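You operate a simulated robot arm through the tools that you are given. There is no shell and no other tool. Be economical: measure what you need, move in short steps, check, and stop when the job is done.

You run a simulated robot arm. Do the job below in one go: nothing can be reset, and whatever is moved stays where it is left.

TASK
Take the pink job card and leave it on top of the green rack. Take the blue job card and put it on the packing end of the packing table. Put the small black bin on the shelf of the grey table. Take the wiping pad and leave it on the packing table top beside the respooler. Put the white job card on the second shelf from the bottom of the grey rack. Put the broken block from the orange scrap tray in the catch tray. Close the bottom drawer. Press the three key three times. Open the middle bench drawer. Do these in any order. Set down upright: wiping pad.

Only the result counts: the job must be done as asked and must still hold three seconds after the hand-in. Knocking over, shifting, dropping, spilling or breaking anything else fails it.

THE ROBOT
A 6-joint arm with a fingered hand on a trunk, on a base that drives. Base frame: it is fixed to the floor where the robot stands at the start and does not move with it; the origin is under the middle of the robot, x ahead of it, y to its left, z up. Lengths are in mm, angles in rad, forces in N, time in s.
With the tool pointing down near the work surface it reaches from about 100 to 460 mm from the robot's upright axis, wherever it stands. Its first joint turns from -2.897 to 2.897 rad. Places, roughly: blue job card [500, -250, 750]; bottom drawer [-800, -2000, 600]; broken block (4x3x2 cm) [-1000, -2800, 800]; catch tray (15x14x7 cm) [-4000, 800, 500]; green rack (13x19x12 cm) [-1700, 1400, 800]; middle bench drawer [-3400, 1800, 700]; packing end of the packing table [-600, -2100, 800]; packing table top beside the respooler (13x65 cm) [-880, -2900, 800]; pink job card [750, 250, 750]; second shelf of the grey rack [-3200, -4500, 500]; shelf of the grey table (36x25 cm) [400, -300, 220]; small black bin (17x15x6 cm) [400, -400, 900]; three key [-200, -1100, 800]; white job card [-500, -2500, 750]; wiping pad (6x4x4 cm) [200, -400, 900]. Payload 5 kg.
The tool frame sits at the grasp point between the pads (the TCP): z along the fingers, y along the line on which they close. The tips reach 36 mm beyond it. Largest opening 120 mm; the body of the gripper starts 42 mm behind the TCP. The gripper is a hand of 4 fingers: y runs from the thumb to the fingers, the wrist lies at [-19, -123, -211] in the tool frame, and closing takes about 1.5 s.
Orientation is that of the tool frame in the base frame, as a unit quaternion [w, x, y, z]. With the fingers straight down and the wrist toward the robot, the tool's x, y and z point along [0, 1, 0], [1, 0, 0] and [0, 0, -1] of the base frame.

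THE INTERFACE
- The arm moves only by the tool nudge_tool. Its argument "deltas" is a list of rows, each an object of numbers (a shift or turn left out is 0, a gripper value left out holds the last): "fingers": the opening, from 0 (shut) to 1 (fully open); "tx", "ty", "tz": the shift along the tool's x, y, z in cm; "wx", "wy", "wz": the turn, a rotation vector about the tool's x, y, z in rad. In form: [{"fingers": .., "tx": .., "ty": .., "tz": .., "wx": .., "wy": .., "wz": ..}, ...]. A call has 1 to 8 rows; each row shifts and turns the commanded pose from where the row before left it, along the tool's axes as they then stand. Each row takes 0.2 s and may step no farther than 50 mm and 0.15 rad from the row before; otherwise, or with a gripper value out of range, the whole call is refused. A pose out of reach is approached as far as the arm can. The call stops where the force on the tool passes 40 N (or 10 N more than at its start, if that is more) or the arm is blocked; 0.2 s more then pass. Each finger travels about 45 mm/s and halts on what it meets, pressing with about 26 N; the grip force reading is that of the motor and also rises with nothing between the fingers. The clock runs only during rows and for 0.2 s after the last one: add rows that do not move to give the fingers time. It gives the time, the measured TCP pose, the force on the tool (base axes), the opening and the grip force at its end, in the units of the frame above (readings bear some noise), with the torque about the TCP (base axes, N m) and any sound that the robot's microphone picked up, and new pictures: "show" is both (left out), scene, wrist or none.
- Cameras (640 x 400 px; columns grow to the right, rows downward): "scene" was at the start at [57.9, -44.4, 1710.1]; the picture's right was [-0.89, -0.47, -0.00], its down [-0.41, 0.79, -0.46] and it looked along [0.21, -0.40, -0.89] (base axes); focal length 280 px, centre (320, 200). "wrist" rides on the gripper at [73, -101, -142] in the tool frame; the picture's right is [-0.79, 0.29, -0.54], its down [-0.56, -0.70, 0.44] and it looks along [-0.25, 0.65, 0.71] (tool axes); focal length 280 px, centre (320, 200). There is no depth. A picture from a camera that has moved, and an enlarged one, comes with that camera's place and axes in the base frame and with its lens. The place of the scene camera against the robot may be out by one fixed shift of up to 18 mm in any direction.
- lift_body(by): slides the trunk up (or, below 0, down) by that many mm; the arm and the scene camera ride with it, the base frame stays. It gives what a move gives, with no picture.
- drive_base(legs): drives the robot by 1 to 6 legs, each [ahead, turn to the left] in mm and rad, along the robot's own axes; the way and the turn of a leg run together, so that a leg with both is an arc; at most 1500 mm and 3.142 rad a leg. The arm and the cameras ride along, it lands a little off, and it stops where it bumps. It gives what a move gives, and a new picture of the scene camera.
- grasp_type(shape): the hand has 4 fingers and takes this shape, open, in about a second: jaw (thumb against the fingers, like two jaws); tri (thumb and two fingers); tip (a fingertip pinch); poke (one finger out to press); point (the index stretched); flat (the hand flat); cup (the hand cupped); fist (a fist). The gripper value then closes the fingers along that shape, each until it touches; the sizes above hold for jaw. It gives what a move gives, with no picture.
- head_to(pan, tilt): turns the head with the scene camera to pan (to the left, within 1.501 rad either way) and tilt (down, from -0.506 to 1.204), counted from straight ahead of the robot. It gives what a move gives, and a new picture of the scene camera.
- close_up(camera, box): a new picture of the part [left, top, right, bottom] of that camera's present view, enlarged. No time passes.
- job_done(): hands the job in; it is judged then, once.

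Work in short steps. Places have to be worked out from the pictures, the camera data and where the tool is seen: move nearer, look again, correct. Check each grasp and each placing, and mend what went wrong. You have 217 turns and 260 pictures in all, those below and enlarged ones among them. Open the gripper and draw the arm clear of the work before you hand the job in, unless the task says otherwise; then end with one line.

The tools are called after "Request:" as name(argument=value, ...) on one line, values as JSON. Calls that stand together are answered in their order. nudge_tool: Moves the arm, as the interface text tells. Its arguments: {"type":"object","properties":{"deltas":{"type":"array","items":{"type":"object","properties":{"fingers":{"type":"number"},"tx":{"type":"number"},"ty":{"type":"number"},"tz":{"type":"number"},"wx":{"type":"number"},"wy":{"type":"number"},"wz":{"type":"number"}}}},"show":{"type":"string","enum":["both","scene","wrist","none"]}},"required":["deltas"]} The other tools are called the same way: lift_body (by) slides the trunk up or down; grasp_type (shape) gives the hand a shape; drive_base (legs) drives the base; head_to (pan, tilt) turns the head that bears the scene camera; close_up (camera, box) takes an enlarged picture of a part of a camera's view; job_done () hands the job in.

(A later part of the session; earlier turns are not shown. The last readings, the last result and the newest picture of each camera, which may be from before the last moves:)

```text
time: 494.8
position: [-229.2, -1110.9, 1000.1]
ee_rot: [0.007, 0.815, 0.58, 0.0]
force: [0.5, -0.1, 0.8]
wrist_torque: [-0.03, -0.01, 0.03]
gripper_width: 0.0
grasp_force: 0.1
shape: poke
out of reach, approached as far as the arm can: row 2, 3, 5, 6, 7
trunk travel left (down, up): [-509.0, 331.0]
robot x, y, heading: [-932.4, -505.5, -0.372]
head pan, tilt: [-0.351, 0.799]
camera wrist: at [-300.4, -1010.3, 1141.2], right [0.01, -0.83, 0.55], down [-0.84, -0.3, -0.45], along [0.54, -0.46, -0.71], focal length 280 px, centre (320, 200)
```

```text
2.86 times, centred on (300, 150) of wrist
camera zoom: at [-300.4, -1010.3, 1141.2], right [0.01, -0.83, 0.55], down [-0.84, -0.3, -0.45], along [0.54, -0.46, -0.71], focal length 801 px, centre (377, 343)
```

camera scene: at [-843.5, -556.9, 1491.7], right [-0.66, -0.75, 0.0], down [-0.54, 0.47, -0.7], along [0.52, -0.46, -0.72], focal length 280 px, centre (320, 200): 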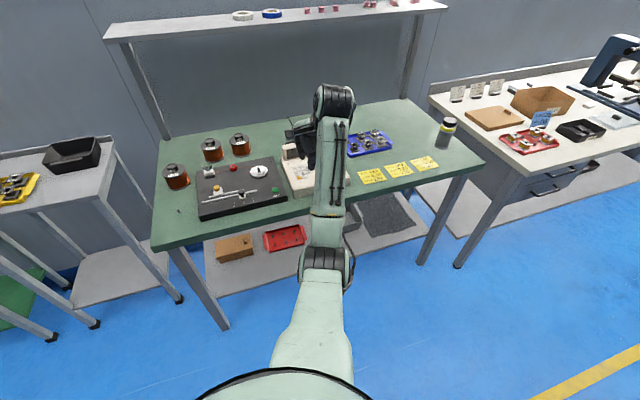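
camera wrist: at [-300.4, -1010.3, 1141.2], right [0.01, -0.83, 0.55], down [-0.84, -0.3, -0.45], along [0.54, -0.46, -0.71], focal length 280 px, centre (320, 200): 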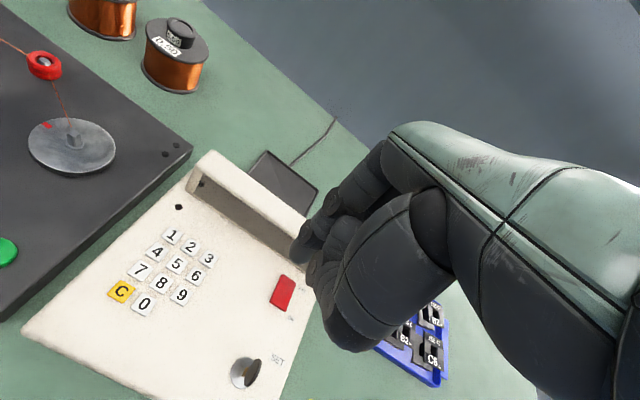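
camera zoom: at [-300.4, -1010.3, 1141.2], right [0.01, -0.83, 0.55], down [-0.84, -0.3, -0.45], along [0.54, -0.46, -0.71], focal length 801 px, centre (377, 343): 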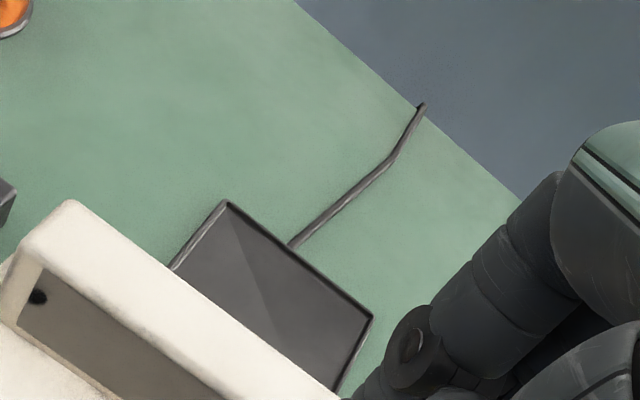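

All three presses done. Now the black bin: back off, return the hand to jaw shape, and drive to the grey table.

Request:
drive_base(legs=[[-250, 0], [0, 1.029], [937, 0], [0, -1.057]])

Request:
grasp_type(shape="jaw")

Request:
head_to(pan=-0.25, tilt=0.7)

```text
time: 507.9
position: [266.8, -492.3, 999.5]
ee_rot: [0.007, 0.827, 0.563, 0.0]
force: [-0.3, -0.5, 1.0]
wrist_torque: [-0.02, -0.01, -0.04]
gripper_width: 0.0
grasp_force: 0.2
shape: poke
trunk travel left (down, up): [-509.0, 331.0]
robot x, y, heading: [-406.6, 141.0, -0.408]
head pan, tilt: [-0.351, 0.799]
camera scene: at [-325.5, 85.9, 1491.7], right [-0.69, -0.72, 0.0], down [-0.52, 0.5, -0.7], along [0.5, -0.48, -0.72], focal length 280 px, centre (320, 200)
```

scene: 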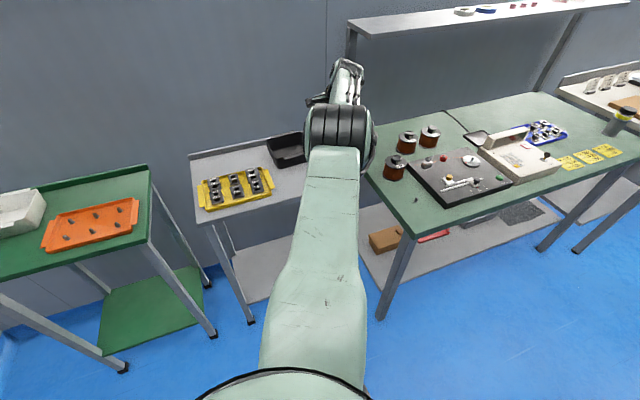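

```text
time: 508.8
position: [265.5, -494.0, 1000.0]
ee_rot: [0.007, 0.826, 0.563, 0.001]
force: [-0.6, 0.0, 0.2]
wrist_torque: [-0.01, 0.02, 0.01]
gripper_width: 119.8
grasp_force: 0.0
shape: jaw
trunk travel left (down, up): [-509.0, 331.0]
robot x, y, heading: [-410.9, 145.0, -0.411]
head pan, tilt: [-0.351, 0.799]
```

```text
time: 509.5
position: [266.2, -492.7, 999.2]
ee_rot: [0.007, 0.827, 0.562, 0.0]
force: [-0.1, 0.4, -0.1]
wrist_torque: [0.01, -0.03, -0.02]
gripper_width: 120.0
grasp_force: 0.1
shape: jaw
trunk travel left (down, up): [-509.0, 331.0]
robot x, y, heading: [-409.4, 140.5, -0.415]
head pan, tilt: [-0.25, 0.7]
camera scene: at [-316.7, 89.6, 1499.9], right [-0.62, -0.79, 0.0], down [-0.51, 0.4, -0.76], along [0.6, -0.47, -0.64], focal length 280 px, centre (320, 200)
```

scene: 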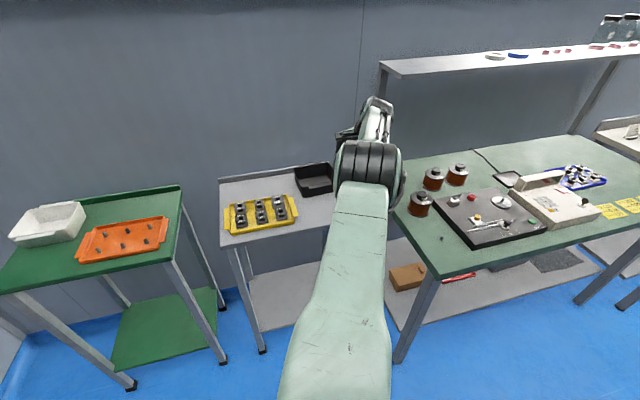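

The arm is stretched far; retract it, then drive closer to the grey table.

Request:
nudge_tool(deltas=[{"ty": -4.5, "fingers": 0.7}, {"ty": -4.5}, {"ty": -4.5}, {"ty": -4.5}, {"ty": -4.5}, {"ty": -4.5}, {"tx": 4}, {"tx": 4}], show="none")

Request:
drive_base(legs=[[200, 0.0]])

Request:
nudge_tool(deltas=[{}], show="wrist")

```text
time: 511.3
position: [194.0, -546.6, 988.1]
ee_rot: [0.005, 0.827, 0.562, 0.0]
force: [-0.3, 0.0, 0.3]
wrist_torque: [0.04, 0.0, 0.05]
gripper_width: 84.2
grasp_force: 0.0
shape: jaw
out of reach, approached as far as the arm can: row 1, 2, 3, 4, 5, 6, 7, 8
trunk travel left (down, up): [-509.0, 331.0]
robot x, y, heading: [-410.9, 140.4, -0.417]
head pan, tilt: [-0.25, 0.7]
```

```text
time: 513.0
position: [378.9, -630.0, 989.4]
ee_rot: [0.006, 0.827, 0.562, -0.001]
force: [-0.9, -0.3, -0.2]
wrist_torque: [0.02, 0.02, -0.03]
gripper_width: 84.3
grasp_force: 0.2
shape: jaw
trunk travel left (down, up): [-509.0, 331.0]
robot x, y, heading: [-225.8, 63.1, -0.416]
head pan, tilt: [-0.25, 0.7]
camera scene: at [-129.2, 7.2, 1499.9], right [-0.62, -0.79, 0.0], down [-0.51, 0.4, -0.76], along [0.6, -0.47, -0.64], focal length 280 px, centre (320, 200)
```

scene: 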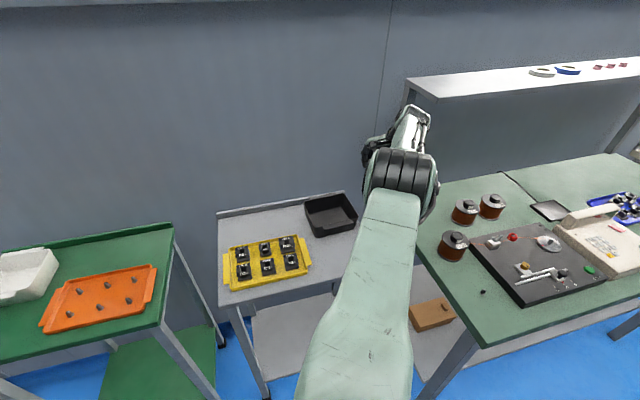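

```text
time: 513.4
position: [378.3, -630.2, 988.5]
ee_rot: [0.006, 0.827, 0.562, 0.001]
force: [-0.9, 0.0, 0.1]
wrist_torque: [-0.01, -0.03, 0.01]
gripper_width: 84.3
grasp_force: 0.0
shape: jaw
trunk travel left (down, up): [-509.0, 331.0]
robot x, y, heading: [-222.5, 59.7, -0.416]
head pan, tilt: [-0.25, 0.7]
camera wrist: at [311.2, -525.5, 1130.3], right [-0.03, -0.83, 0.55], down [-0.85, -0.27, -0.45], along [0.52, -0.48, -0.71], focal length 280 px, centre (320, 200)
```

wrist: 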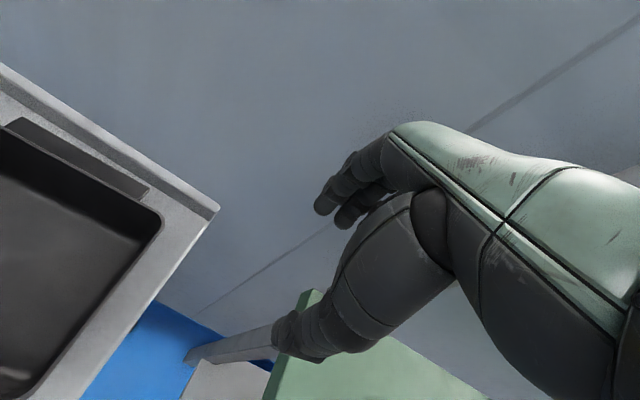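

The arm is in a stretched, near-singular pose and didn't retract. Back well away into free floor first, then re-bend it.

Request:
drive_base(legs=[[-700, 0]])

Request:
nudge_tool(deltas=[{"tz": 4}, {"tz": 4}, {"tz": 4}, {"tz": 4}, {"tz": 4}, {}], show="scene")

```text
time: 517.6
position: [-269.3, -345.4, 988.9]
ee_rot: [0.004, 0.828, 0.561, 0.001]
force: [-0.6, 0.8, 1.3]
wrist_torque: [-0.01, 0.03, 0.0]
gripper_width: 84.4
grasp_force: 0.0
shape: jaw
trunk travel left (down, up): [-509.0, 331.0]
robot x, y, heading: [-871.2, 348.1, -0.414]
head pan, tilt: [-0.25, 0.7]
camera scene: at [-777.8, 292.7, 1499.9], right [-0.62, -0.79, 0.0], down [-0.51, 0.4, -0.77], along [0.6, -0.47, -0.64], focal length 280 px, centre (320, 200)
```

scene: 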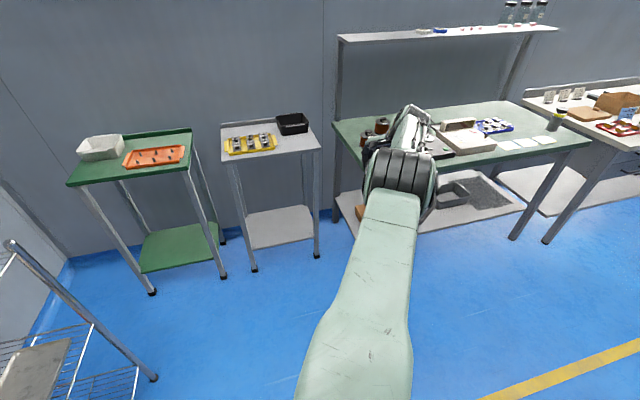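

```text
time: 519.0
position: [-292.0, -323.7, 802.7]
ee_rot: [0.006, 0.828, 0.561, 0.0]
force: [-0.6, -0.4, 0.5]
wrist_torque: [0.01, 0.02, 0.01]
gripper_width: 84.3
grasp_force: 0.0
shape: jaw
out of reach, approached as far as the arm can: row 1, 3, 4, 5
trunk travel left (down, up): [-509.0, 331.0]
robot x, y, heading: [-872.3, 342.5, -0.42]
head pan, tilt: [-0.25, 0.7]
camera scene: at [-777.7, 292.9, 1499.9], right [-0.62, -0.79, 0.0], down [-0.51, 0.4, -0.77], along [0.6, -0.47, -0.64], focal length 280 px, centre (320, 200)
```

scene: 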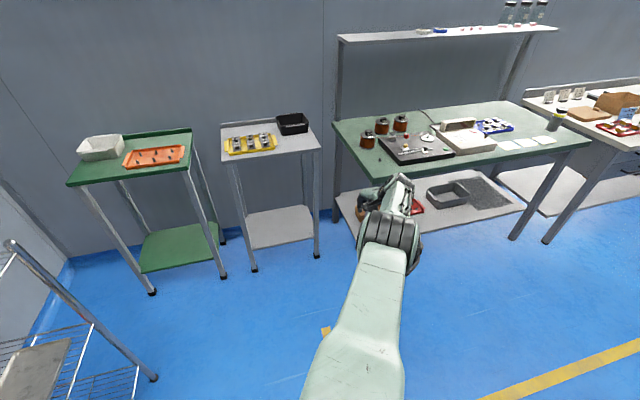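

Request:
nudge_tool(deltas=[{"ty": -4}, {"ty": -4}, {"ty": -4}, {"ty": -4}, {"tx": 4}, {"tx": 4}, {}], show="scene")

```text
time: 520.6
position: [-343.6, -329.0, 747.8]
ee_rot: [0.005, 0.827, 0.561, 0.001]
force: [-0.3, 0.1, 0.2]
wrist_torque: [0.0, -0.02, -0.03]
gripper_width: 84.0
grasp_force: 0.1
shape: jaw
out of reach, approached as far as the arm can: row 1, 2, 3, 4, 5, 6
trunk travel left (down, up): [-509.0, 331.0]
robot x, y, heading: [-870.7, 343.6, -0.414]
head pan, tilt: [-0.25, 0.7]
camera scene: at [-778.0, 292.4, 1500.0], right [-0.62, -0.79, 0.0], down [-0.51, 0.4, -0.77], along [0.6, -0.47, -0.64], focal length 280 px, centre (320, 200)
```

scene: 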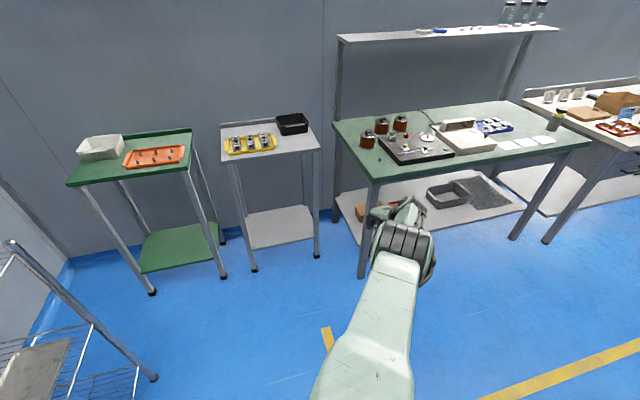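

The elbow has flipped to an "elbow-up" branch. I'll extend outward again until poses are reachable, so I can re-bend it properly.

Request:
nudge_tool(deltas=[{"ty": 5}, {"ty": 5}, {"ty": 5}, {"ty": 5}, {"ty": 5}, {"ty": 5}, {"ty": 5}, {}], show="none")

```text
time: 522.4
position: [-211.8, -273.5, 823.4]
ee_rot: [0.005, 0.828, 0.561, 0.0]
force: [-0.8, -0.4, -0.5]
wrist_torque: [0.02, 0.02, -0.02]
gripper_width: 84.1
grasp_force: 0.1
shape: jaw
out of reach, approached as far as the arm can: row 1, 2, 3, 4, 5, 6, 7
trunk travel left (down, up): [-509.0, 331.0]
robot x, y, heading: [-871.8, 350.1, -0.416]
head pan, tilt: [-0.25, 0.7]
```

Request:
nudge_tool(deltas=[{"tz": -5}, {"tz": -5}, {"tz": -5}, {"tz": -5}, {}], show="scene")

```text
time: 523.6
position: [-195.9, -292.1, 1017.0]
ee_rot: [0.004, 0.827, 0.562, 0.0]
force: [-0.6, 0.0, -0.5]
wrist_torque: [0.02, 0.01, 0.0]
gripper_width: 83.8
grasp_force: 0.1
shape: jaw
out of reach, approached as far as the arm can: row 1, 2, 3, 4
trunk travel left (down, up): [-509.0, 331.0]
robot x, y, heading: [-872.6, 344.7, -0.413]
head pan, tilt: [-0.25, 0.7]
camera scene: at [-776.8, 291.8, 1499.8], right [-0.62, -0.79, 0.0], down [-0.51, 0.4, -0.76], along [0.6, -0.47, -0.64], focal length 280 px, centre (320, 200)
```

scene: 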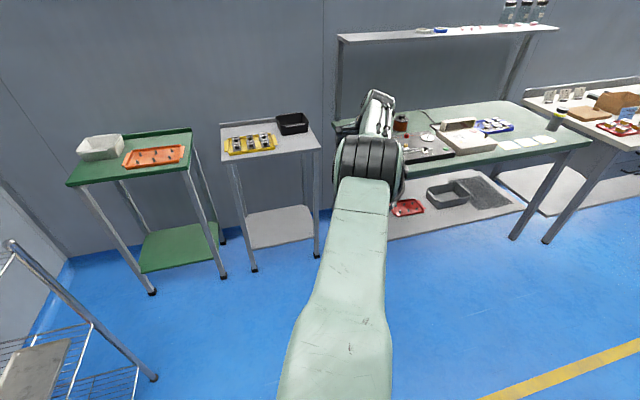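

Request:
nudge_tool(deltas=[{"ty": 5}, {"ty": 5}, {"ty": 5}, {"ty": 5}, {"ty": 5}, {"ty": 5}, {"ty": 5}, {"ty": 5}], show="scene")

```text
time: 525.4
position: [-130.3, -233.8, 1013.6]
ee_rot: [0.006, 0.828, 0.561, 0.0]
force: [-0.3, 0.4, -0.4]
wrist_torque: [-0.02, -0.02, 0.0]
gripper_width: 84.3
grasp_force: 0.1
shape: jaw
out of reach, approached as far as the arm can: row 1, 2, 3, 4, 5, 6, 7, 8
trunk travel left (down, up): [-509.0, 331.0]
robot x, y, heading: [-871.5, 345.8, -0.418]
head pan, tilt: [-0.25, 0.7]
camera scene: at [-776.8, 293.3, 1499.9], right [-0.62, -0.79, 0.0], down [-0.51, 0.4, -0.76], along [0.6, -0.47, -0.64], focal length 280 px, centre (320, 200)
```

scene: 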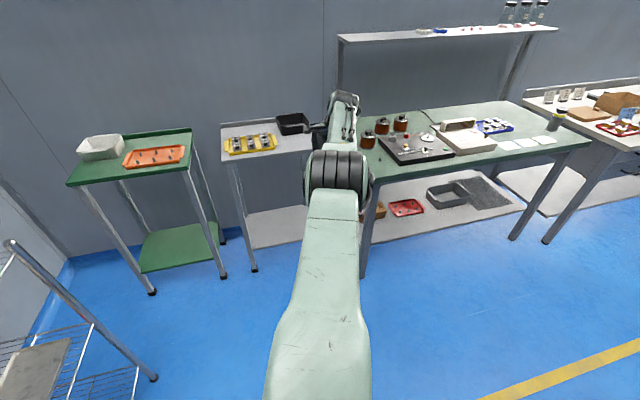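

Request:
nudge_tool(deltas=[{"ty": -5}, {"ty": -5}, {"ty": -5}, {"ty": -5}, {"ty": -5}, {"ty": -5}, {"ty": -5}, {}], show="scene")

```text
time: 527.2
position: [-264.7, -342.3, 1007.5]
ee_rot: [0.004, 0.827, 0.562, 0.0]
force: [0.0, -0.5, -0.6]
wrist_torque: [0.01, 0.01, -0.03]
gripper_width: 83.9
grasp_force: 0.1
shape: jaw
out of reach, approached as far as the arm can: row 1, 2, 3, 4, 5, 6, 7
trunk travel left (down, up): [-509.0, 331.0]
robot x, y, heading: [-873.6, 345.7, -0.416]
head pan, tilt: [-0.25, 0.7]
camera scene: at [-776.7, 293.3, 1499.9], right [-0.62, -0.79, 0.0], down [-0.51, 0.4, -0.76], along [0.6, -0.47, -0.64], focal length 280 px, centre (320, 200)
```

scene: 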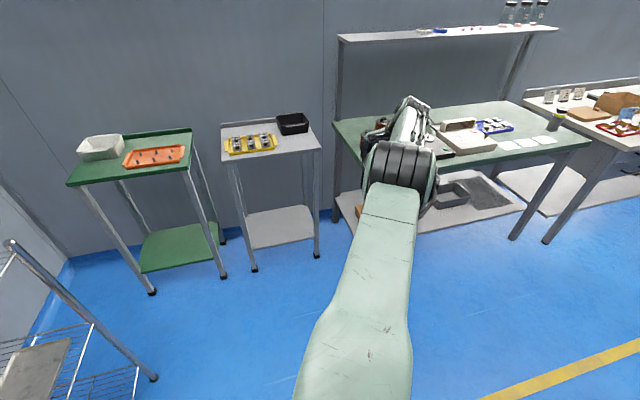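

The arm is locked straight (wrist on a sphere of R≈832 about the shoulder). Combined up-and-back motion may break the elbow singularity.

Request:
nudge_tool(deltas=[{"tz": -3.5, "ty": -3.5}, {"tz": -3.5, "ty": -3.5}, {"tz": -3.5, "ty": -3.5}, {"tz": -3.5, "ty": -3.5}, {"tz": -3.5, "ty": -3.5}, {"tz": -3.5, "ty": -3.5}, {}], show="none")

```text
time: 528.8
position: [-398.0, -378.7, 1237.0]
ee_rot: [0.004, 0.827, 0.562, 0.001]
force: [0.7, 0.1, -0.7]
wrist_torque: [0.0, 0.01, 0.0]
gripper_width: 84.3
grasp_force: 0.0
shape: jaw
out of reach, approached as far as the arm can: row 1, 2, 3, 4, 5, 6
trunk travel left (down, up): [-509.0, 331.0]
robot x, y, heading: [-872.1, 346.8, -0.418]
head pan, tilt: [-0.25, 0.7]
```

Request:
nudge_tool(deltas=[{"ty": -3}, {"ty": -3}, {"ty": -3}, {"tz": 3}, {"tz": 3}, {}], show="scene")

```text
time: 530.2
position: [-461.9, -412.4, 1193.2]
ee_rot: [0.005, 0.827, 0.562, 0.001]
force: [0.0, -0.1, 0.2]
wrist_torque: [0.01, 0.01, 0.02]
gripper_width: 84.0
grasp_force: 0.1
shape: jaw
out of reach, approached as far as the arm can: row 1, 2, 3, 4, 5
trunk travel left (down, up): [-509.0, 331.0]
robot x, y, heading: [-870.2, 344.0, -0.415]
head pan, tilt: [-0.25, 0.7]
camera scene: at [-778.0, 293.4, 1500.0], right [-0.62, -0.79, 0.0], down [-0.51, 0.4, -0.77], along [0.6, -0.47, -0.64], focal length 280 px, centre (320, 200)
```

scene: 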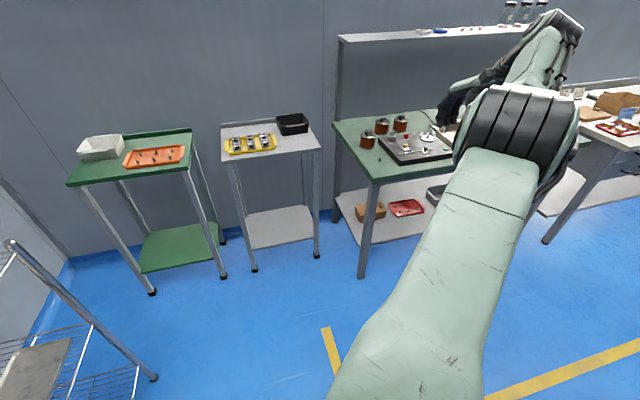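

Request:
nudge_tool(deltas=[{"ty": -3.4, "tz": 3.1}, {"ty": -3.4, "tz": 3.1}, {"ty": -3.4, "tz": 3.1}, {"ty": -3.4, "tz": 3.1}, {"ty": -3.4, "tz": 3.1}, {"ty": -3.4, "tz": 3.1}, {"ty": -3.4, "tz": 3.1}, {}], show="scene")

```text
time: 532.0
position: [-657.6, -462.7, 991.3]
ee_rot: [0.005, 0.827, 0.562, 0.001]
force: [-0.2, 0.1, 0.3]
wrist_torque: [-0.01, 0.01, -0.01]
gripper_width: 84.1
grasp_force: 0.0
shape: jaw
out of reach, approached as far as the arm can: row 1, 2, 3, 4, 5, 6, 7
trunk travel left (down, up): [-509.0, 331.0]
robot x, y, heading: [-872.6, 346.4, -0.412]
head pan, tilt: [-0.25, 0.7]
camera scene: at [-776.8, 293.1, 1499.9], right [-0.62, -0.79, 0.0], down [-0.51, 0.4, -0.76], along [0.6, -0.47, -0.64], focal length 280 px, centre (320, 200)
```

scene: 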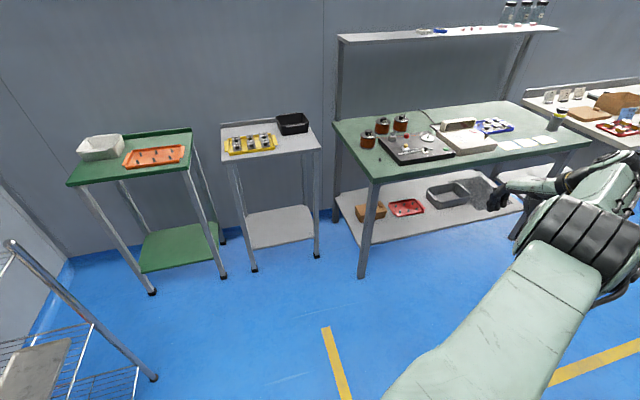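

The elbow seems just past straight on the wrong side, at its limit. I'll extend fully outward, then immediately go down-and-back to bend it the right way.

Request:
nudge_tool(deltas=[{"ty": 5}, {"ty": 5}, {"ty": 5}, {"ty": 5}, {"ty": 5}, {"ty": 5}, {"ty": 5}, {"ty": 5}], show="none")

Request:
nudge_tool(deltas=[{"tz": 4, "ty": -1}, {"tz": 4, "ty": -1.5}, {"tz": 4, "ty": -2}, {"tz": 3.5, "ty": -3}, {"tz": 3.5, "ty": -3}, {"tz": 3, "ty": -3.5}, {"tz": 3, "ty": -3.5}, {}], show="scene")

```text
time: 533.8
position: [-395.7, -413.3, 989.7]
ee_rot: [0.005, 0.827, 0.562, 0.001]
force: [0.7, 0.6, -0.2]
wrist_torque: [0.04, 0.02, -0.01]
gripper_width: 84.2
grasp_force: 0.0
shape: jaw
out of reach, approached as far as the arm can: row 1, 2, 3, 4, 5, 6, 7, 8
trunk travel left (down, up): [-509.0, 331.0]
robot x, y, heading: [-871.7, 342.0, -0.419]
head pan, tilt: [-0.25, 0.7]
```

```text
time: 535.6
position: [-549.5, -390.9, 723.9]
ee_rot: [0.005, 0.827, 0.562, 0.001]
force: [0.2, -0.1, 0.0]
wrist_torque: [-0.01, 0.0, 0.0]
gripper_width: 84.1
grasp_force: 0.1
shape: jaw
out of reach, approached as far as the arm can: row 2, 3, 4, 5, 6, 7
trunk travel left (down, up): [-509.0, 331.0]
robot x, y, heading: [-871.2, 345.3, -0.414]
head pan, tilt: [-0.25, 0.7]
camera scene: at [-777.0, 293.0, 1499.9], right [-0.62, -0.79, 0.0], down [-0.51, 0.4, -0.76], along [0.6, -0.47, -0.64], focal length 280 px, centre (320, 200)
```

scene: 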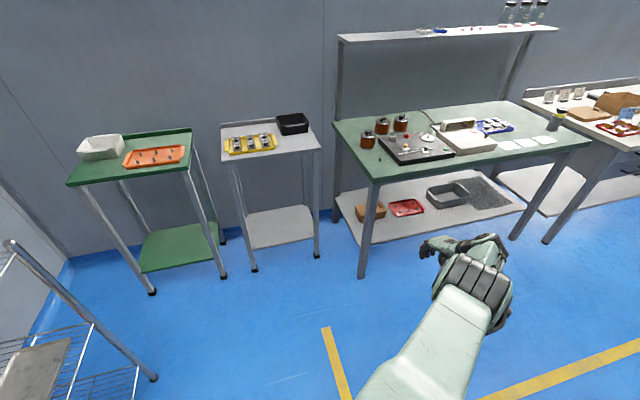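

Request:
nudge_tool(deltas=[{"wx": -0.14}, {"wx": -0.14}, {"wx": -0.14}, {"wx": -0.14}, {"wx": -0.14}, {}], show="none")

```text
time: 537.0
position: [-553.7, -376.1, 737.6]
ee_rot: [0.284, 0.777, 0.528, 0.19]
force: [0.5, -0.4, -0.5]
wrist_torque: [-0.01, 0.03, 0.03]
gripper_width: 84.1
grasp_force: 0.0
shape: jaw
out of reach, approached as far as the arm can: row 1, 4, 5
trunk travel left (down, up): [-509.0, 331.0]
robot x, y, heading: [-869.3, 346.0, -0.414]
head pan, tilt: [-0.25, 0.7]
```

Request:
nudge_tool(deltas=[{"wx": 0.14}, {"wx": 0.14}, {"wx": 0.14}, {"wx": 0.14}, {"wx": 0.14}, {"ty": 2.1, "tx": -3.3, "tz": 2.9}, {"ty": 2.1, "tx": -3.3, "tz": 2.9}, {"ty": 2.1, "tx": -3.3, "tz": 2.9}], show="none")

Request:
nudge_tool(deltas=[{"ty": 2.1, "tx": -3.3, "tz": 2.9}, {"ty": 2.1, "tx": -3.3, "tz": 2.9}, {"ty": 2.1, "tx": -3.3, "tz": 2.9}, {"ty": 2.1, "tx": -3.3, "tz": 2.9}, {"ty": 2.1, "tx": -3.3, "tz": 2.9}, {"ty": 2.1, "tx": -3.3, "tz": 2.9}, {"ty": 2.1, "tx": -3.3, "tz": 2.9}, {"ty": 2.1, "tx": -3.3, "tz": 2.9}], show="scene")

```text
time: 538.8
position: [-551.3, -395.1, 723.6]
ee_rot: [0.005, 0.828, 0.561, -0.001]
force: [-0.8, -0.9, 0.5]
wrist_torque: [-0.01, 0.0, -0.02]
gripper_width: 84.3
grasp_force: 0.0
shape: jaw
out of reach, approached as far as the arm can: row 6, 7, 8
trunk travel left (down, up): [-509.0, 331.0]
robot x, y, heading: [-869.1, 345.7, -0.416]
head pan, tilt: [-0.25, 0.7]
```

```text
time: 540.6
position: [-555.9, -392.7, 716.4]
ee_rot: [0.004, 0.828, 0.561, 0.001]
force: [0.7, -0.1, 0.0]
wrist_torque: [-0.02, -0.04, -0.03]
gripper_width: 84.2
grasp_force: 0.1
shape: jaw
out of reach, approached as far as the arm can: row 1, 2, 3, 4, 5, 6, 7, 8
trunk travel left (down, up): [-509.0, 331.0]
robot x, y, heading: [-870.5, 343.1, -0.418]
head pan, tilt: [-0.25, 0.7]
camera scene: at [-777.7, 292.5, 1499.9], right [-0.62, -0.79, 0.0], down [-0.51, 0.4, -0.76], along [0.6, -0.47, -0.64], focal length 280 px, centre (320, 200)
```

scene: 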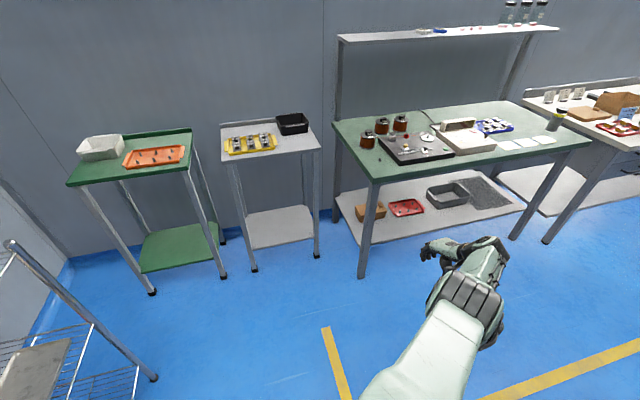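

Request:
nudge_tool(deltas=[{"ty": -1.8, "tx": 2.6, "tz": 3.5}, {"ty": -1.8, "tx": 2.6, "tz": 3.5}, {"ty": -1.8, "tx": 2.6, "tz": 3.5}, {"ty": -2.5, "tx": 3.2, "tz": 2.2}, {"ty": -2.5, "tx": 3.2, "tz": 2.2}, {"ty": -2.5, "tx": 3.2, "tz": 2.2}, {}], show="scene")

```text
time: 542.2
position: [-604.9, -246.7, 497.3]
ee_rot: [0.005, 0.827, 0.562, 0.0]
force: [0.0, 0.3, -0.7]
wrist_torque: [-0.02, 0.06, -0.02]
gripper_width: 84.2
grasp_force: 0.1
shape: jaw
out of reach, approached as far as the arm can: row 1, 2, 3, 4, 5, 6
trunk travel left (down, up): [-509.0, 331.0]
robot x, y, heading: [-869.9, 343.1, -0.416]
head pan, tilt: [-0.25, 0.7]
camera scene: at [-777.6, 292.4, 1499.9], right [-0.62, -0.79, 0.0], down [-0.51, 0.4, -0.76], along [0.6, -0.47, -0.64], focal length 280 px, centre (320, 200)
```

scene: 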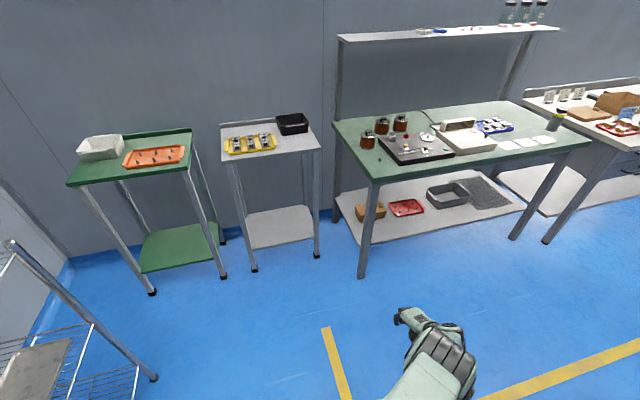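

Request:
nudge_tool(deltas=[{"wz": 0.15}, {"wz": 0.15}, {"wz": 0.15}, {"wz": 0.15}, {"tz": -3}, {"tz": -3}, {"tz": -3}, {}], show="scene")

```text
time: 544.0
position: [-588.4, -317.4, 514.2]
ee_rot: [0.005, 0.956, 0.292, 0.002]
force: [0.3, 0.5, 0.2]
wrist_torque: [0.0, 0.0, 0.03]
gripper_width: 84.1
grasp_force: 0.1
shape: jaw
out of reach, approached as far as the arm can: row 1, 2, 3, 4, 5, 6, 7
trunk travel left (down, up): [-509.0, 331.0]
robot x, y, heading: [-871.2, 346.7, -0.415]
head pan, tilt: [-0.25, 0.7]
camera scene: at [-777.6, 292.7, 1499.9], right [-0.62, -0.79, 0.0], down [-0.51, 0.4, -0.76], along [0.6, -0.47, -0.64], focal length 280 px, centre (320, 200)
```

scene: 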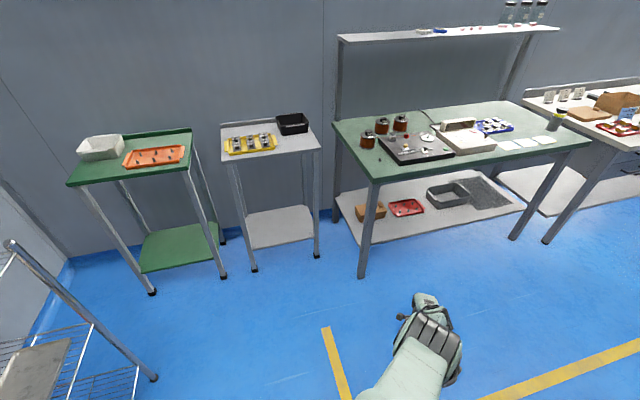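

Request:
nudge_tool(deltas=[{"wx": 0.15, "ty": -3}, {"wx": 0.15, "ty": -3}, {"wx": 0.15, "ty": -3}, {"wx": 0.15, "ty": -3}, {"wx": 0.15, "ty": -3}, {"tz": -3}, {"tz": -3}, {}], show="none")

```text
time: 545.8
position: [-644.5, -245.7, 590.2]
ee_rot: [-0.345, 0.892, 0.273, -0.106]
force: [-0.3, -0.1, -1.0]
wrist_torque: [-0.02, -0.03, -0.01]
gripper_width: 84.0
grasp_force: 0.0
shape: jaw
out of reach, approached as far as the arm can: row 1, 2, 3, 7
trunk travel left (down, up): [-509.0, 331.0]
robot x, y, heading: [-869.3, 346.6, -0.412]
head pan, tilt: [-0.25, 0.7]
```

The original branch was elbow-down (forearm flexed up). I'll level the tool and raise the arm far up and back so the shoulder limit forces the elbow to flex upward.

Request:
nudge_tool(deltas=[{"wx": -0.15, "tz": -4}, {"wx": -0.15, "tz": -4}, {"wx": -0.15, "tz": -4}, {"wx": -0.15, "tz": -4}, {"wx": -0.15, "tz": -4}, {"tz": -5}, {"tz": -5}, {"tz": -5}], show="none")

Request:
nudge_tool(deltas=[{"tz": -5}, {"tz": -5}, {"tz": -5}, {"tz": -5}, {"tz": -5}, {"tz": -5}, {"tz": -5}, {"tz": -5}], show="none")

Request:
nudge_tool(deltas=[{"tz": -5}, {"tz": -5}, {"tz": -5}, {"tz": -5}, {"tz": -5}, {"tz": -5}, {"tz": -5}, {"tz": -5}], show="scene")

```text
time: 547.6
position: [-598.0, -309.7, 919.8]
ee_rot: [0.005, 0.957, 0.291, 0.002]
force: [0.1, -0.4, 0.3]
wrist_torque: [0.01, -0.03, 0.02]
gripper_width: 84.2
grasp_force: 0.1
shape: jaw
trunk travel left (down, up): [-509.0, 331.0]
robot x, y, heading: [-867.0, 339.8, -0.417]
head pan, tilt: [-0.25, 0.7]
```

```text
time: 549.4
position: [-583.8, -369.5, 1295.0]
ee_rot: [0.006, 0.956, 0.293, 0.002]
force: [0.4, 1.9, -0.1]
wrist_torque: [-0.01, -0.03, 0.0]
gripper_width: 84.2
grasp_force: 0.1
shape: jaw
out of reach, approached as far as the arm can: row 4, 5, 6, 7
trunk travel left (down, up): [-509.0, 331.0]
robot x, y, heading: [-870.9, 344.2, -0.418]
head pan, tilt: [-0.25, 0.7]
```

```text
time: 551.2
position: [-616.8, -285.7, 1559.4]
ee_rot: [0.006, 0.956, 0.292, 0.003]
force: [0.1, 0.2, -0.4]
wrist_torque: [0.06, 0.0, -0.03]
gripper_width: 84.3
grasp_force: 0.0
shape: jaw
out of reach, approached as far as the arm can: row 4, 5, 6, 7, 8
trunk travel left (down, up): [-509.0, 331.0]
robot x, y, heading: [-867.9, 344.1, -0.413]
head pan, tilt: [-0.25, 0.7]
camera scene: at [-778.3, 292.8, 1499.9], right [-0.62, -0.79, 0.0], down [-0.51, 0.4, -0.77], along [0.6, -0.47, -0.64], focal length 280 px, centre (320, 200)
```

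scene: 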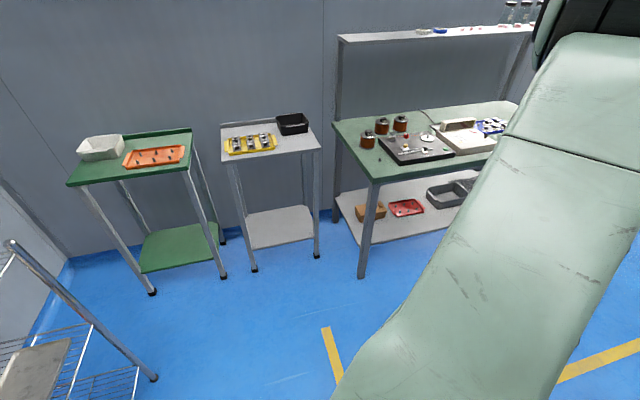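

The first of those moves actually freed the elbow (reach shrank to 540), but I raised too far after. Come back down now.

Request:
nudge_tool(deltas=[{"tz": 5}, {"tz": 5}, {"tz": 5}, {"tz": 5}, {"tz": 5}, {"tz": 5}, {"tz": 5}, {"tz": 5}], show="none")

Request:
nudge_tool(deltas=[{"tz": 5}, {"tz": 5}, {"tz": 5}, {"tz": 5}, {"tz": 4}, {}], show="scene")

```text
time: 553.0
position: [-594.9, -375.7, 1197.4]
ee_rot: [0.005, 0.957, 0.292, 0.001]
force: [-0.5, -0.3, -1.4]
wrist_torque: [0.0, 0.01, 0.0]
gripper_width: 84.2
grasp_force: 0.0
shape: jaw
out of reach, approached as far as the arm can: row 1, 2, 3, 4, 5
trunk travel left (down, up): [-509.0, 331.0]
robot x, y, heading: [-869.3, 347.2, -0.416]
head pan, tilt: [-0.25, 0.7]
```

```text
time: 554.4
position: [-592.8, -375.0, 959.5]
ee_rot: [0.006, 0.956, 0.292, 0.002]
force: [0.2, -0.5, 0.0]
wrist_torque: [-0.03, 0.02, 0.03]
gripper_width: 84.1
grasp_force: 0.0
shape: jaw
trunk travel left (down, up): [-509.0, 331.0]
robot x, y, heading: [-870.6, 345.3, -0.419]
head pan, tilt: [-0.25, 0.7]
camera scene: at [-777.8, 292.7, 1500.0], right [-0.62, -0.79, 0.0], down [-0.51, 0.4, -0.76], along [0.6, -0.47, -0.64], focal length 280 px, centre (320, 200)
```

scene: 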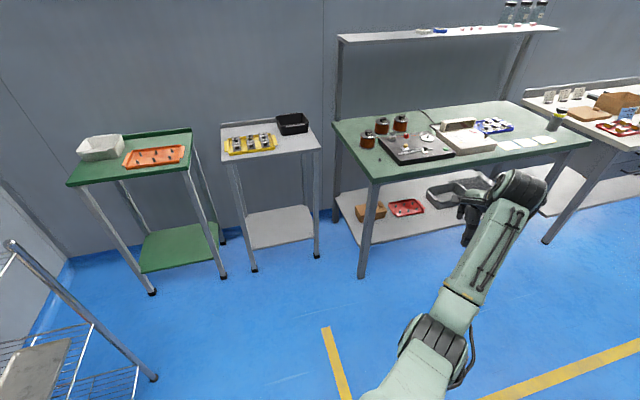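

The elbow is back in its normal configuration. Swing the hand to the usual front-right pose, aligned with the robot.

Request:
nudge_tool(deltas=[{"wz": -0.14}, {"wz": -0.14}, {"wz": -0.14}, {"wz": -0.14}, {"tx": 4.5}, {"tx": 4.5}, {"tx": 4.5}, {"tx": 4.5}], show="none")

Request:
nudge_tool(deltas=[{"tx": 4.5}, {"tx": 3}, {"ty": 2}, {"tz": -2}, {}], show="none")

```text
time: 556.2
position: [-518.1, -209.0, 960.7]
ee_rot: [0.005, 0.839, 0.545, -0.001]
force: [1.1, -0.3, -0.4]
wrist_torque: [-0.01, 0.05, -0.01]
gripper_width: 84.2
grasp_force: 0.0
shape: jaw
trunk travel left (down, up): [-509.0, 331.0]
robot x, y, heading: [-872.9, 344.6, -0.419]
head pan, tilt: [-0.25, 0.7]
```

```text
time: 557.4
position: [-468.3, -152.1, 976.6]
ee_rot: [0.006, 0.839, 0.544, 0.001]
force: [0.3, 1.1, -0.5]
wrist_torque: [0.0, 0.0, 0.01]
gripper_width: 84.3
grasp_force: 0.0
shape: jaw
trunk travel left (down, up): [-509.0, 331.0]
robot x, y, heading: [-868.5, 347.4, -0.411]
head pan, tilt: [-0.25, 0.7]
```

Now drive to the grey table so the hand comes over the bin's front wall.

Request:
drive_base(legs=[[0, 0.03], [750, 0]])

Request:
nudge_tool(deltas=[{}], show="wrist")

```text
time: 562.2
position: [238.2, -419.1, 977.1]
ee_rot: [0.005, 0.83, 0.558, 0.001]
force: [-0.1, 0.7, 0.5]
wrist_torque: [-0.01, -0.03, -0.02]
gripper_width: 84.1
grasp_force: 0.0
shape: jaw
trunk travel left (down, up): [-509.0, 331.0]
robot x, y, heading: [-179.2, 62.7, -0.382]
head pan, tilt: [-0.25, 0.7]
camera scene: at [-82.9, 15.4, 1499.9], right [-0.59, -0.81, 0.0], down [-0.52, 0.38, -0.76], along [0.62, -0.45, -0.64], focal length 280 px, centre (320, 200)
```

scene: 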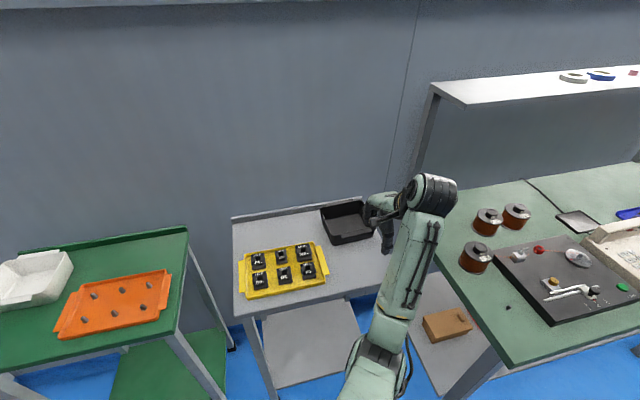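

```text
time: 562.6
position: [238.9, -418.9, 977.3]
ee_rot: [0.007, 0.83, 0.557, 0.001]
force: [0.7, -0.7, 1.0]
wrist_torque: [0.0, -0.03, 0.01]
gripper_width: 84.1
grasp_force: 0.1
shape: jaw
trunk travel left (down, up): [-509.0, 331.0]
robot x, y, heading: [-177.6, 65.9, -0.383]
head pan, tilt: [-0.25, 0.7]
camera wrist: at [172.2, -314.0, 1118.6], right [-0.04, -0.83, 0.55], down [-0.86, -0.26, -0.45], along [0.52, -0.49, -0.7], focal length 280 px, centre (320, 200)
```

wrist: 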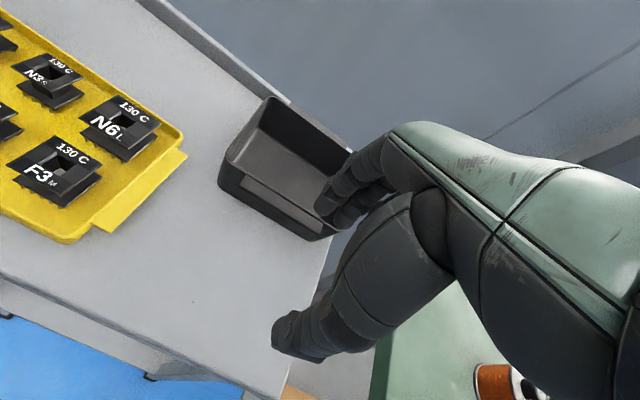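

Bin front rim at n≈468, centre s≈266, z≈891. Move over it and descend partway.

Request:
nudge_tool(deltas=[{"tx": 1.4, "ty": 4}, {"tx": 1.3, "ty": 3.9}, {"tz": 3}, {"tz": 2.5}, {}], show="wrist")

```text
time: 563.8
position: [321.5, -425.8, 921.6]
ee_rot: [0.006, 0.83, 0.558, 0.001]
force: [-0.6, 0.3, 0.0]
wrist_torque: [0.02, 0.02, -0.04]
gripper_width: 83.9
grasp_force: 0.0
shape: jaw
trunk travel left (down, up): [-509.0, 331.0]
robot x, y, heading: [-179.0, 64.3, -0.383]
head pan, tilt: [-0.25, 0.7]
camera wrist: at [255.4, -320.3, 1063.6], right [-0.04, -0.83, 0.55], down [-0.86, -0.26, -0.45], along [0.52, -0.49, -0.7], focal length 280 px, centre (320, 200)
```

wrist: 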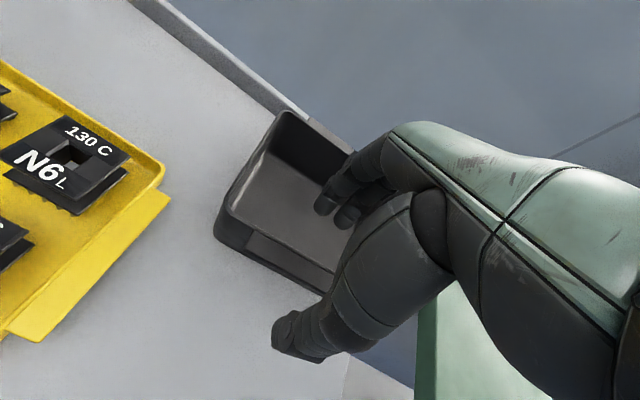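

Front wall is between thumb and fingers. Descend 25 mm and close.

Request:
nudge_tool(deltas=[{"tz": 1.2}, {"tz": 1.2}, {"fingers": 0}, {}, {}, {}, {}, {}], show="wrist")

```text
time: 565.6
position: [324.1, -425.9, 899.5]
ee_rot: [0.008, 0.829, 0.559, 0.0]
force: [1.1, 0.8, 3.7]
wrist_torque: [-0.32, -0.5, 0.19]
gripper_width: 18.5
grasp_force: 26.5
shape: jaw
trunk travel left (down, up): [-509.0, 331.0]
robot x, y, heading: [-175.0, 63.8, -0.389]
head pan, tilt: [-0.25, 0.7]
camera wrist: at [256.2, -320.4, 1040.4], right [-0.04, -0.83, 0.55], down [-0.85, -0.26, -0.45], along [0.52, -0.49, -0.7], focal length 280 px, centre (320, 200)
```

wrist: 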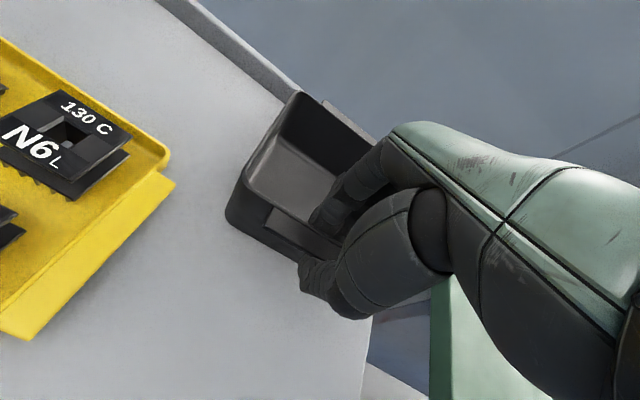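

Gripped at 18.5 mm (wall + lip). Lift and check.

Request:
nudge_tool(deltas=[{"tz": -1}, {"tz": -1.5}, {"tz": -2}, {"tz": -3}, {}], show="wrist")

```text
time: 566.8
position: [322.0, -423.3, 975.1]
ee_rot: [0.005, 0.83, 0.557, 0.001]
force: [0.5, -0.4, -2.0]
wrist_torque: [0.03, 0.08, 0.02]
gripper_width: 16.1
grasp_force: 25.9
shape: jaw
trunk travel left (down, up): [-509.0, 331.0]
robot x, y, heading: [-175.6, 63.1, -0.381]
head pan, tilt: [-0.25, 0.7]
camera wrist: at [255.7, -318.7, 1115.2], right [-0.04, -0.83, 0.55], down [-0.86, -0.26, -0.45], along [0.52, -0.49, -0.71], focal length 280 px, centre (320, 200)
```

wrist: 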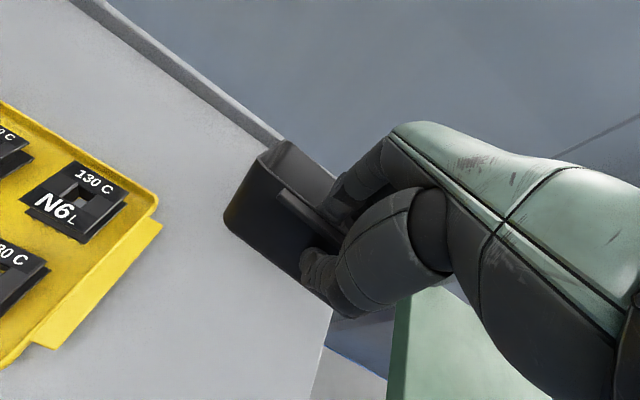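

The bin swung down about the lip while lifted. Check its attitude from the scene camera.

Request:
close_up(camera="scene", box=[290, 150, 470, 290])

```text
2.86 times, centred on (380, 220) of scene
camera zoom: at [-82.9, 15.3, 1499.9], right [-0.59, -0.81, 0.0], down [-0.52, 0.38, -0.76], along [0.62, -0.45, -0.64], focal length 800 px, centre (149, 143)
```

zoom: 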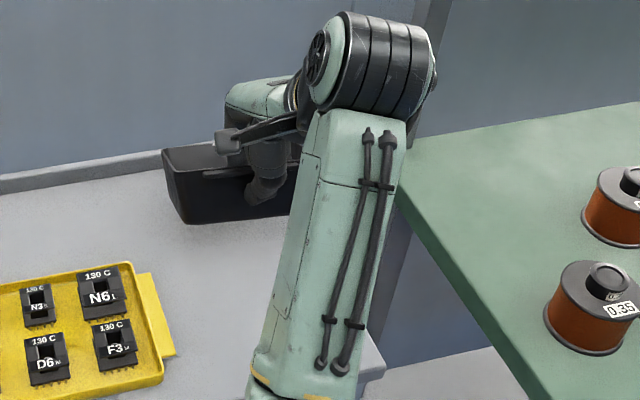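

The rear edge is still resting on the table, so lowering should lay it flat again. Lower 72 mm and then release to re-grip on a side wall.

Request:
nudge_tool(deltas=[{"tz": 2}, {"tz": 2}, {"tz": 2}, {"tz": 1}, {"tz": 0.4}, {}], show="wrist")

```text
time: 568.2
position: [323.3, -424.2, 902.1]
ee_rot: [0.008, 0.83, 0.557, 0.001]
force: [-1.2, 0.1, 5.3]
wrist_torque: [-0.28, -0.59, 0.01]
gripper_width: 18.6
grasp_force: 25.9
shape: jaw
trunk travel left (down, up): [-509.0, 331.0]
robot x, y, heading: [-180.9, 62.4, -0.382]
head pan, tilt: [-0.25, 0.7]
camera wrist: at [255.9, -319.5, 1042.5], right [-0.04, -0.83, 0.55], down [-0.86, -0.26, -0.45], along [0.52, -0.49, -0.7], focal length 280 px, centre (320, 200)
```

wrist: 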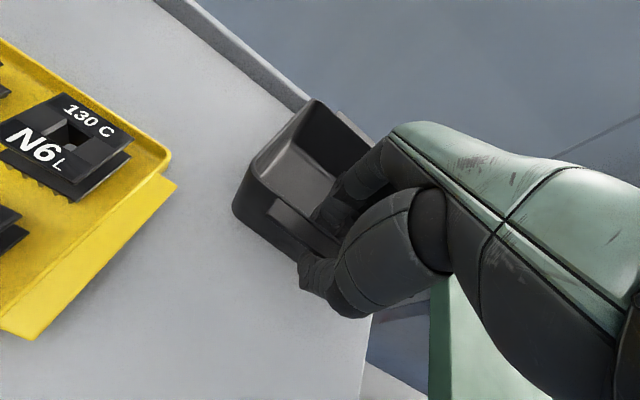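

Flat again and undisturbed. A better grip: tilt the hand so the thumb hooks under the front lip and the fingers press inside near the rim. Release, rise, tilt 0.6 and position.

Request:
nudge_tool(deltas=[{"fingers": 0.5}, {}, {"tz": -2}, {"tz": -4}, {"wx": -0.15}, {"wx": -0.15}, {"wx": -0.15}, {"wx": -0.15}], show="none")

Request:
nudge_tool(deltas=[{"ty": -2.57, "tz": 0.57}, {}], show="wrist")

```text
time: 570.0
position: [320.5, -422.9, 961.4]
ee_rot: [0.253, 0.791, 0.532, 0.166]
force: [0.8, 0.5, -0.5]
wrist_torque: [0.0, -0.01, 0.0]
gripper_width: 59.8
grasp_force: 0.0
shape: jaw
trunk travel left (down, up): [-509.0, 331.0]
robot x, y, heading: [-177.6, 63.9, -0.384]
head pan, tilt: [-0.25, 0.7]
```

```text
time: 570.6
position: [304.9, -416.1, 940.4]
ee_rot: [0.251, 0.791, 0.533, 0.166]
force: [0.4, -0.4, 0.2]
wrist_torque: [-0.01, -0.04, 0.01]
gripper_width: 59.8
grasp_force: 0.0
shape: jaw
trunk travel left (down, up): [-509.0, 331.0]
robot x, y, heading: [-177.7, 65.2, -0.379]
head pan, tilt: [-0.25, 0.7]
camera wrist: at [181.2, -288.9, 998.2], right [-0.37, -0.7, 0.61], down [-0.51, -0.4, -0.76], along [0.78, -0.59, -0.21], focal length 280 px, centre (320, 200)
```

wrist: 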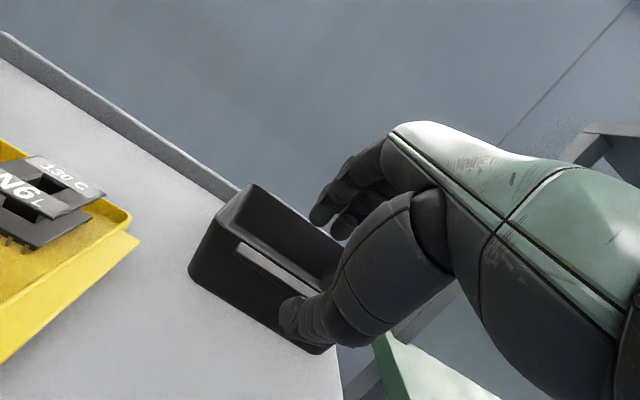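

Thumb is in front of the lip, fingers over the interior. Descend 45 mm vertically and look.

Request:
nudge_tool(deltas=[{"ty": -1.25, "tz": 1.85}, {"ty": -1.2, "tz": 1.85}, {}], show="wrist")

```text
time: 571.4
position: [307.0, -418.0, 896.9]
ee_rot: [0.252, 0.791, 0.533, 0.166]
force: [-0.4, 0.0, 0.9]
wrist_torque: [0.02, 0.05, 0.0]
gripper_width: 59.8
grasp_force: 0.0
shape: jaw
trunk travel left (down, up): [-509.0, 331.0]
robot x, y, heading: [-181.2, 64.4, -0.386]
head pan, tilt: [-0.25, 0.7]
camera wrist: at [183.1, -289.5, 954.3], right [-0.37, -0.7, 0.61], down [-0.51, -0.4, -0.76], along [0.78, -0.59, -0.21], focal length 280 px, centre (320, 200)
```

wrist: 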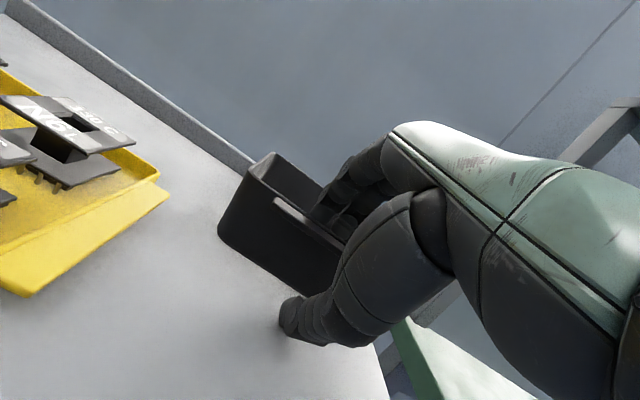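

Thumb is below the lip, fingers over the wall. Close and lift slightly.

Request:
nudge_tool(deltas=[{"fingers": 0}, {}, {}, {}, {}, {}, {"ty": 0.85, "tz": -1.25}, {}], show="wrist")

```text
time: 573.2
position: [306.7, -417.0, 912.8]
ee_rot: [0.251, 0.791, 0.533, 0.165]
force: [-1.5, -0.1, -1.7]
wrist_torque: [0.05, 0.13, 0.03]
gripper_width: 1.7
grasp_force: 25.8
shape: jaw
trunk travel left (down, up): [-509.0, 331.0]
robot x, y, heading: [-176.2, 65.6, -0.389]
head pan, tilt: [-0.25, 0.7]
camera wrist: at [183.7, -290.0, 970.1], right [-0.37, -0.7, 0.61], down [-0.51, -0.4, -0.76], along [0.78, -0.59, -0.21], focal length 280 px, centre (320, 200)
```

wrist: 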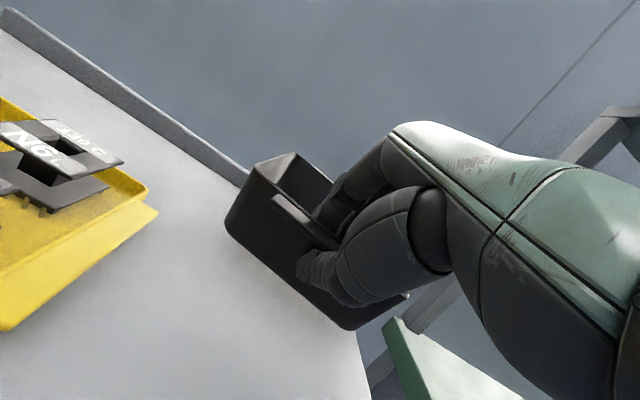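

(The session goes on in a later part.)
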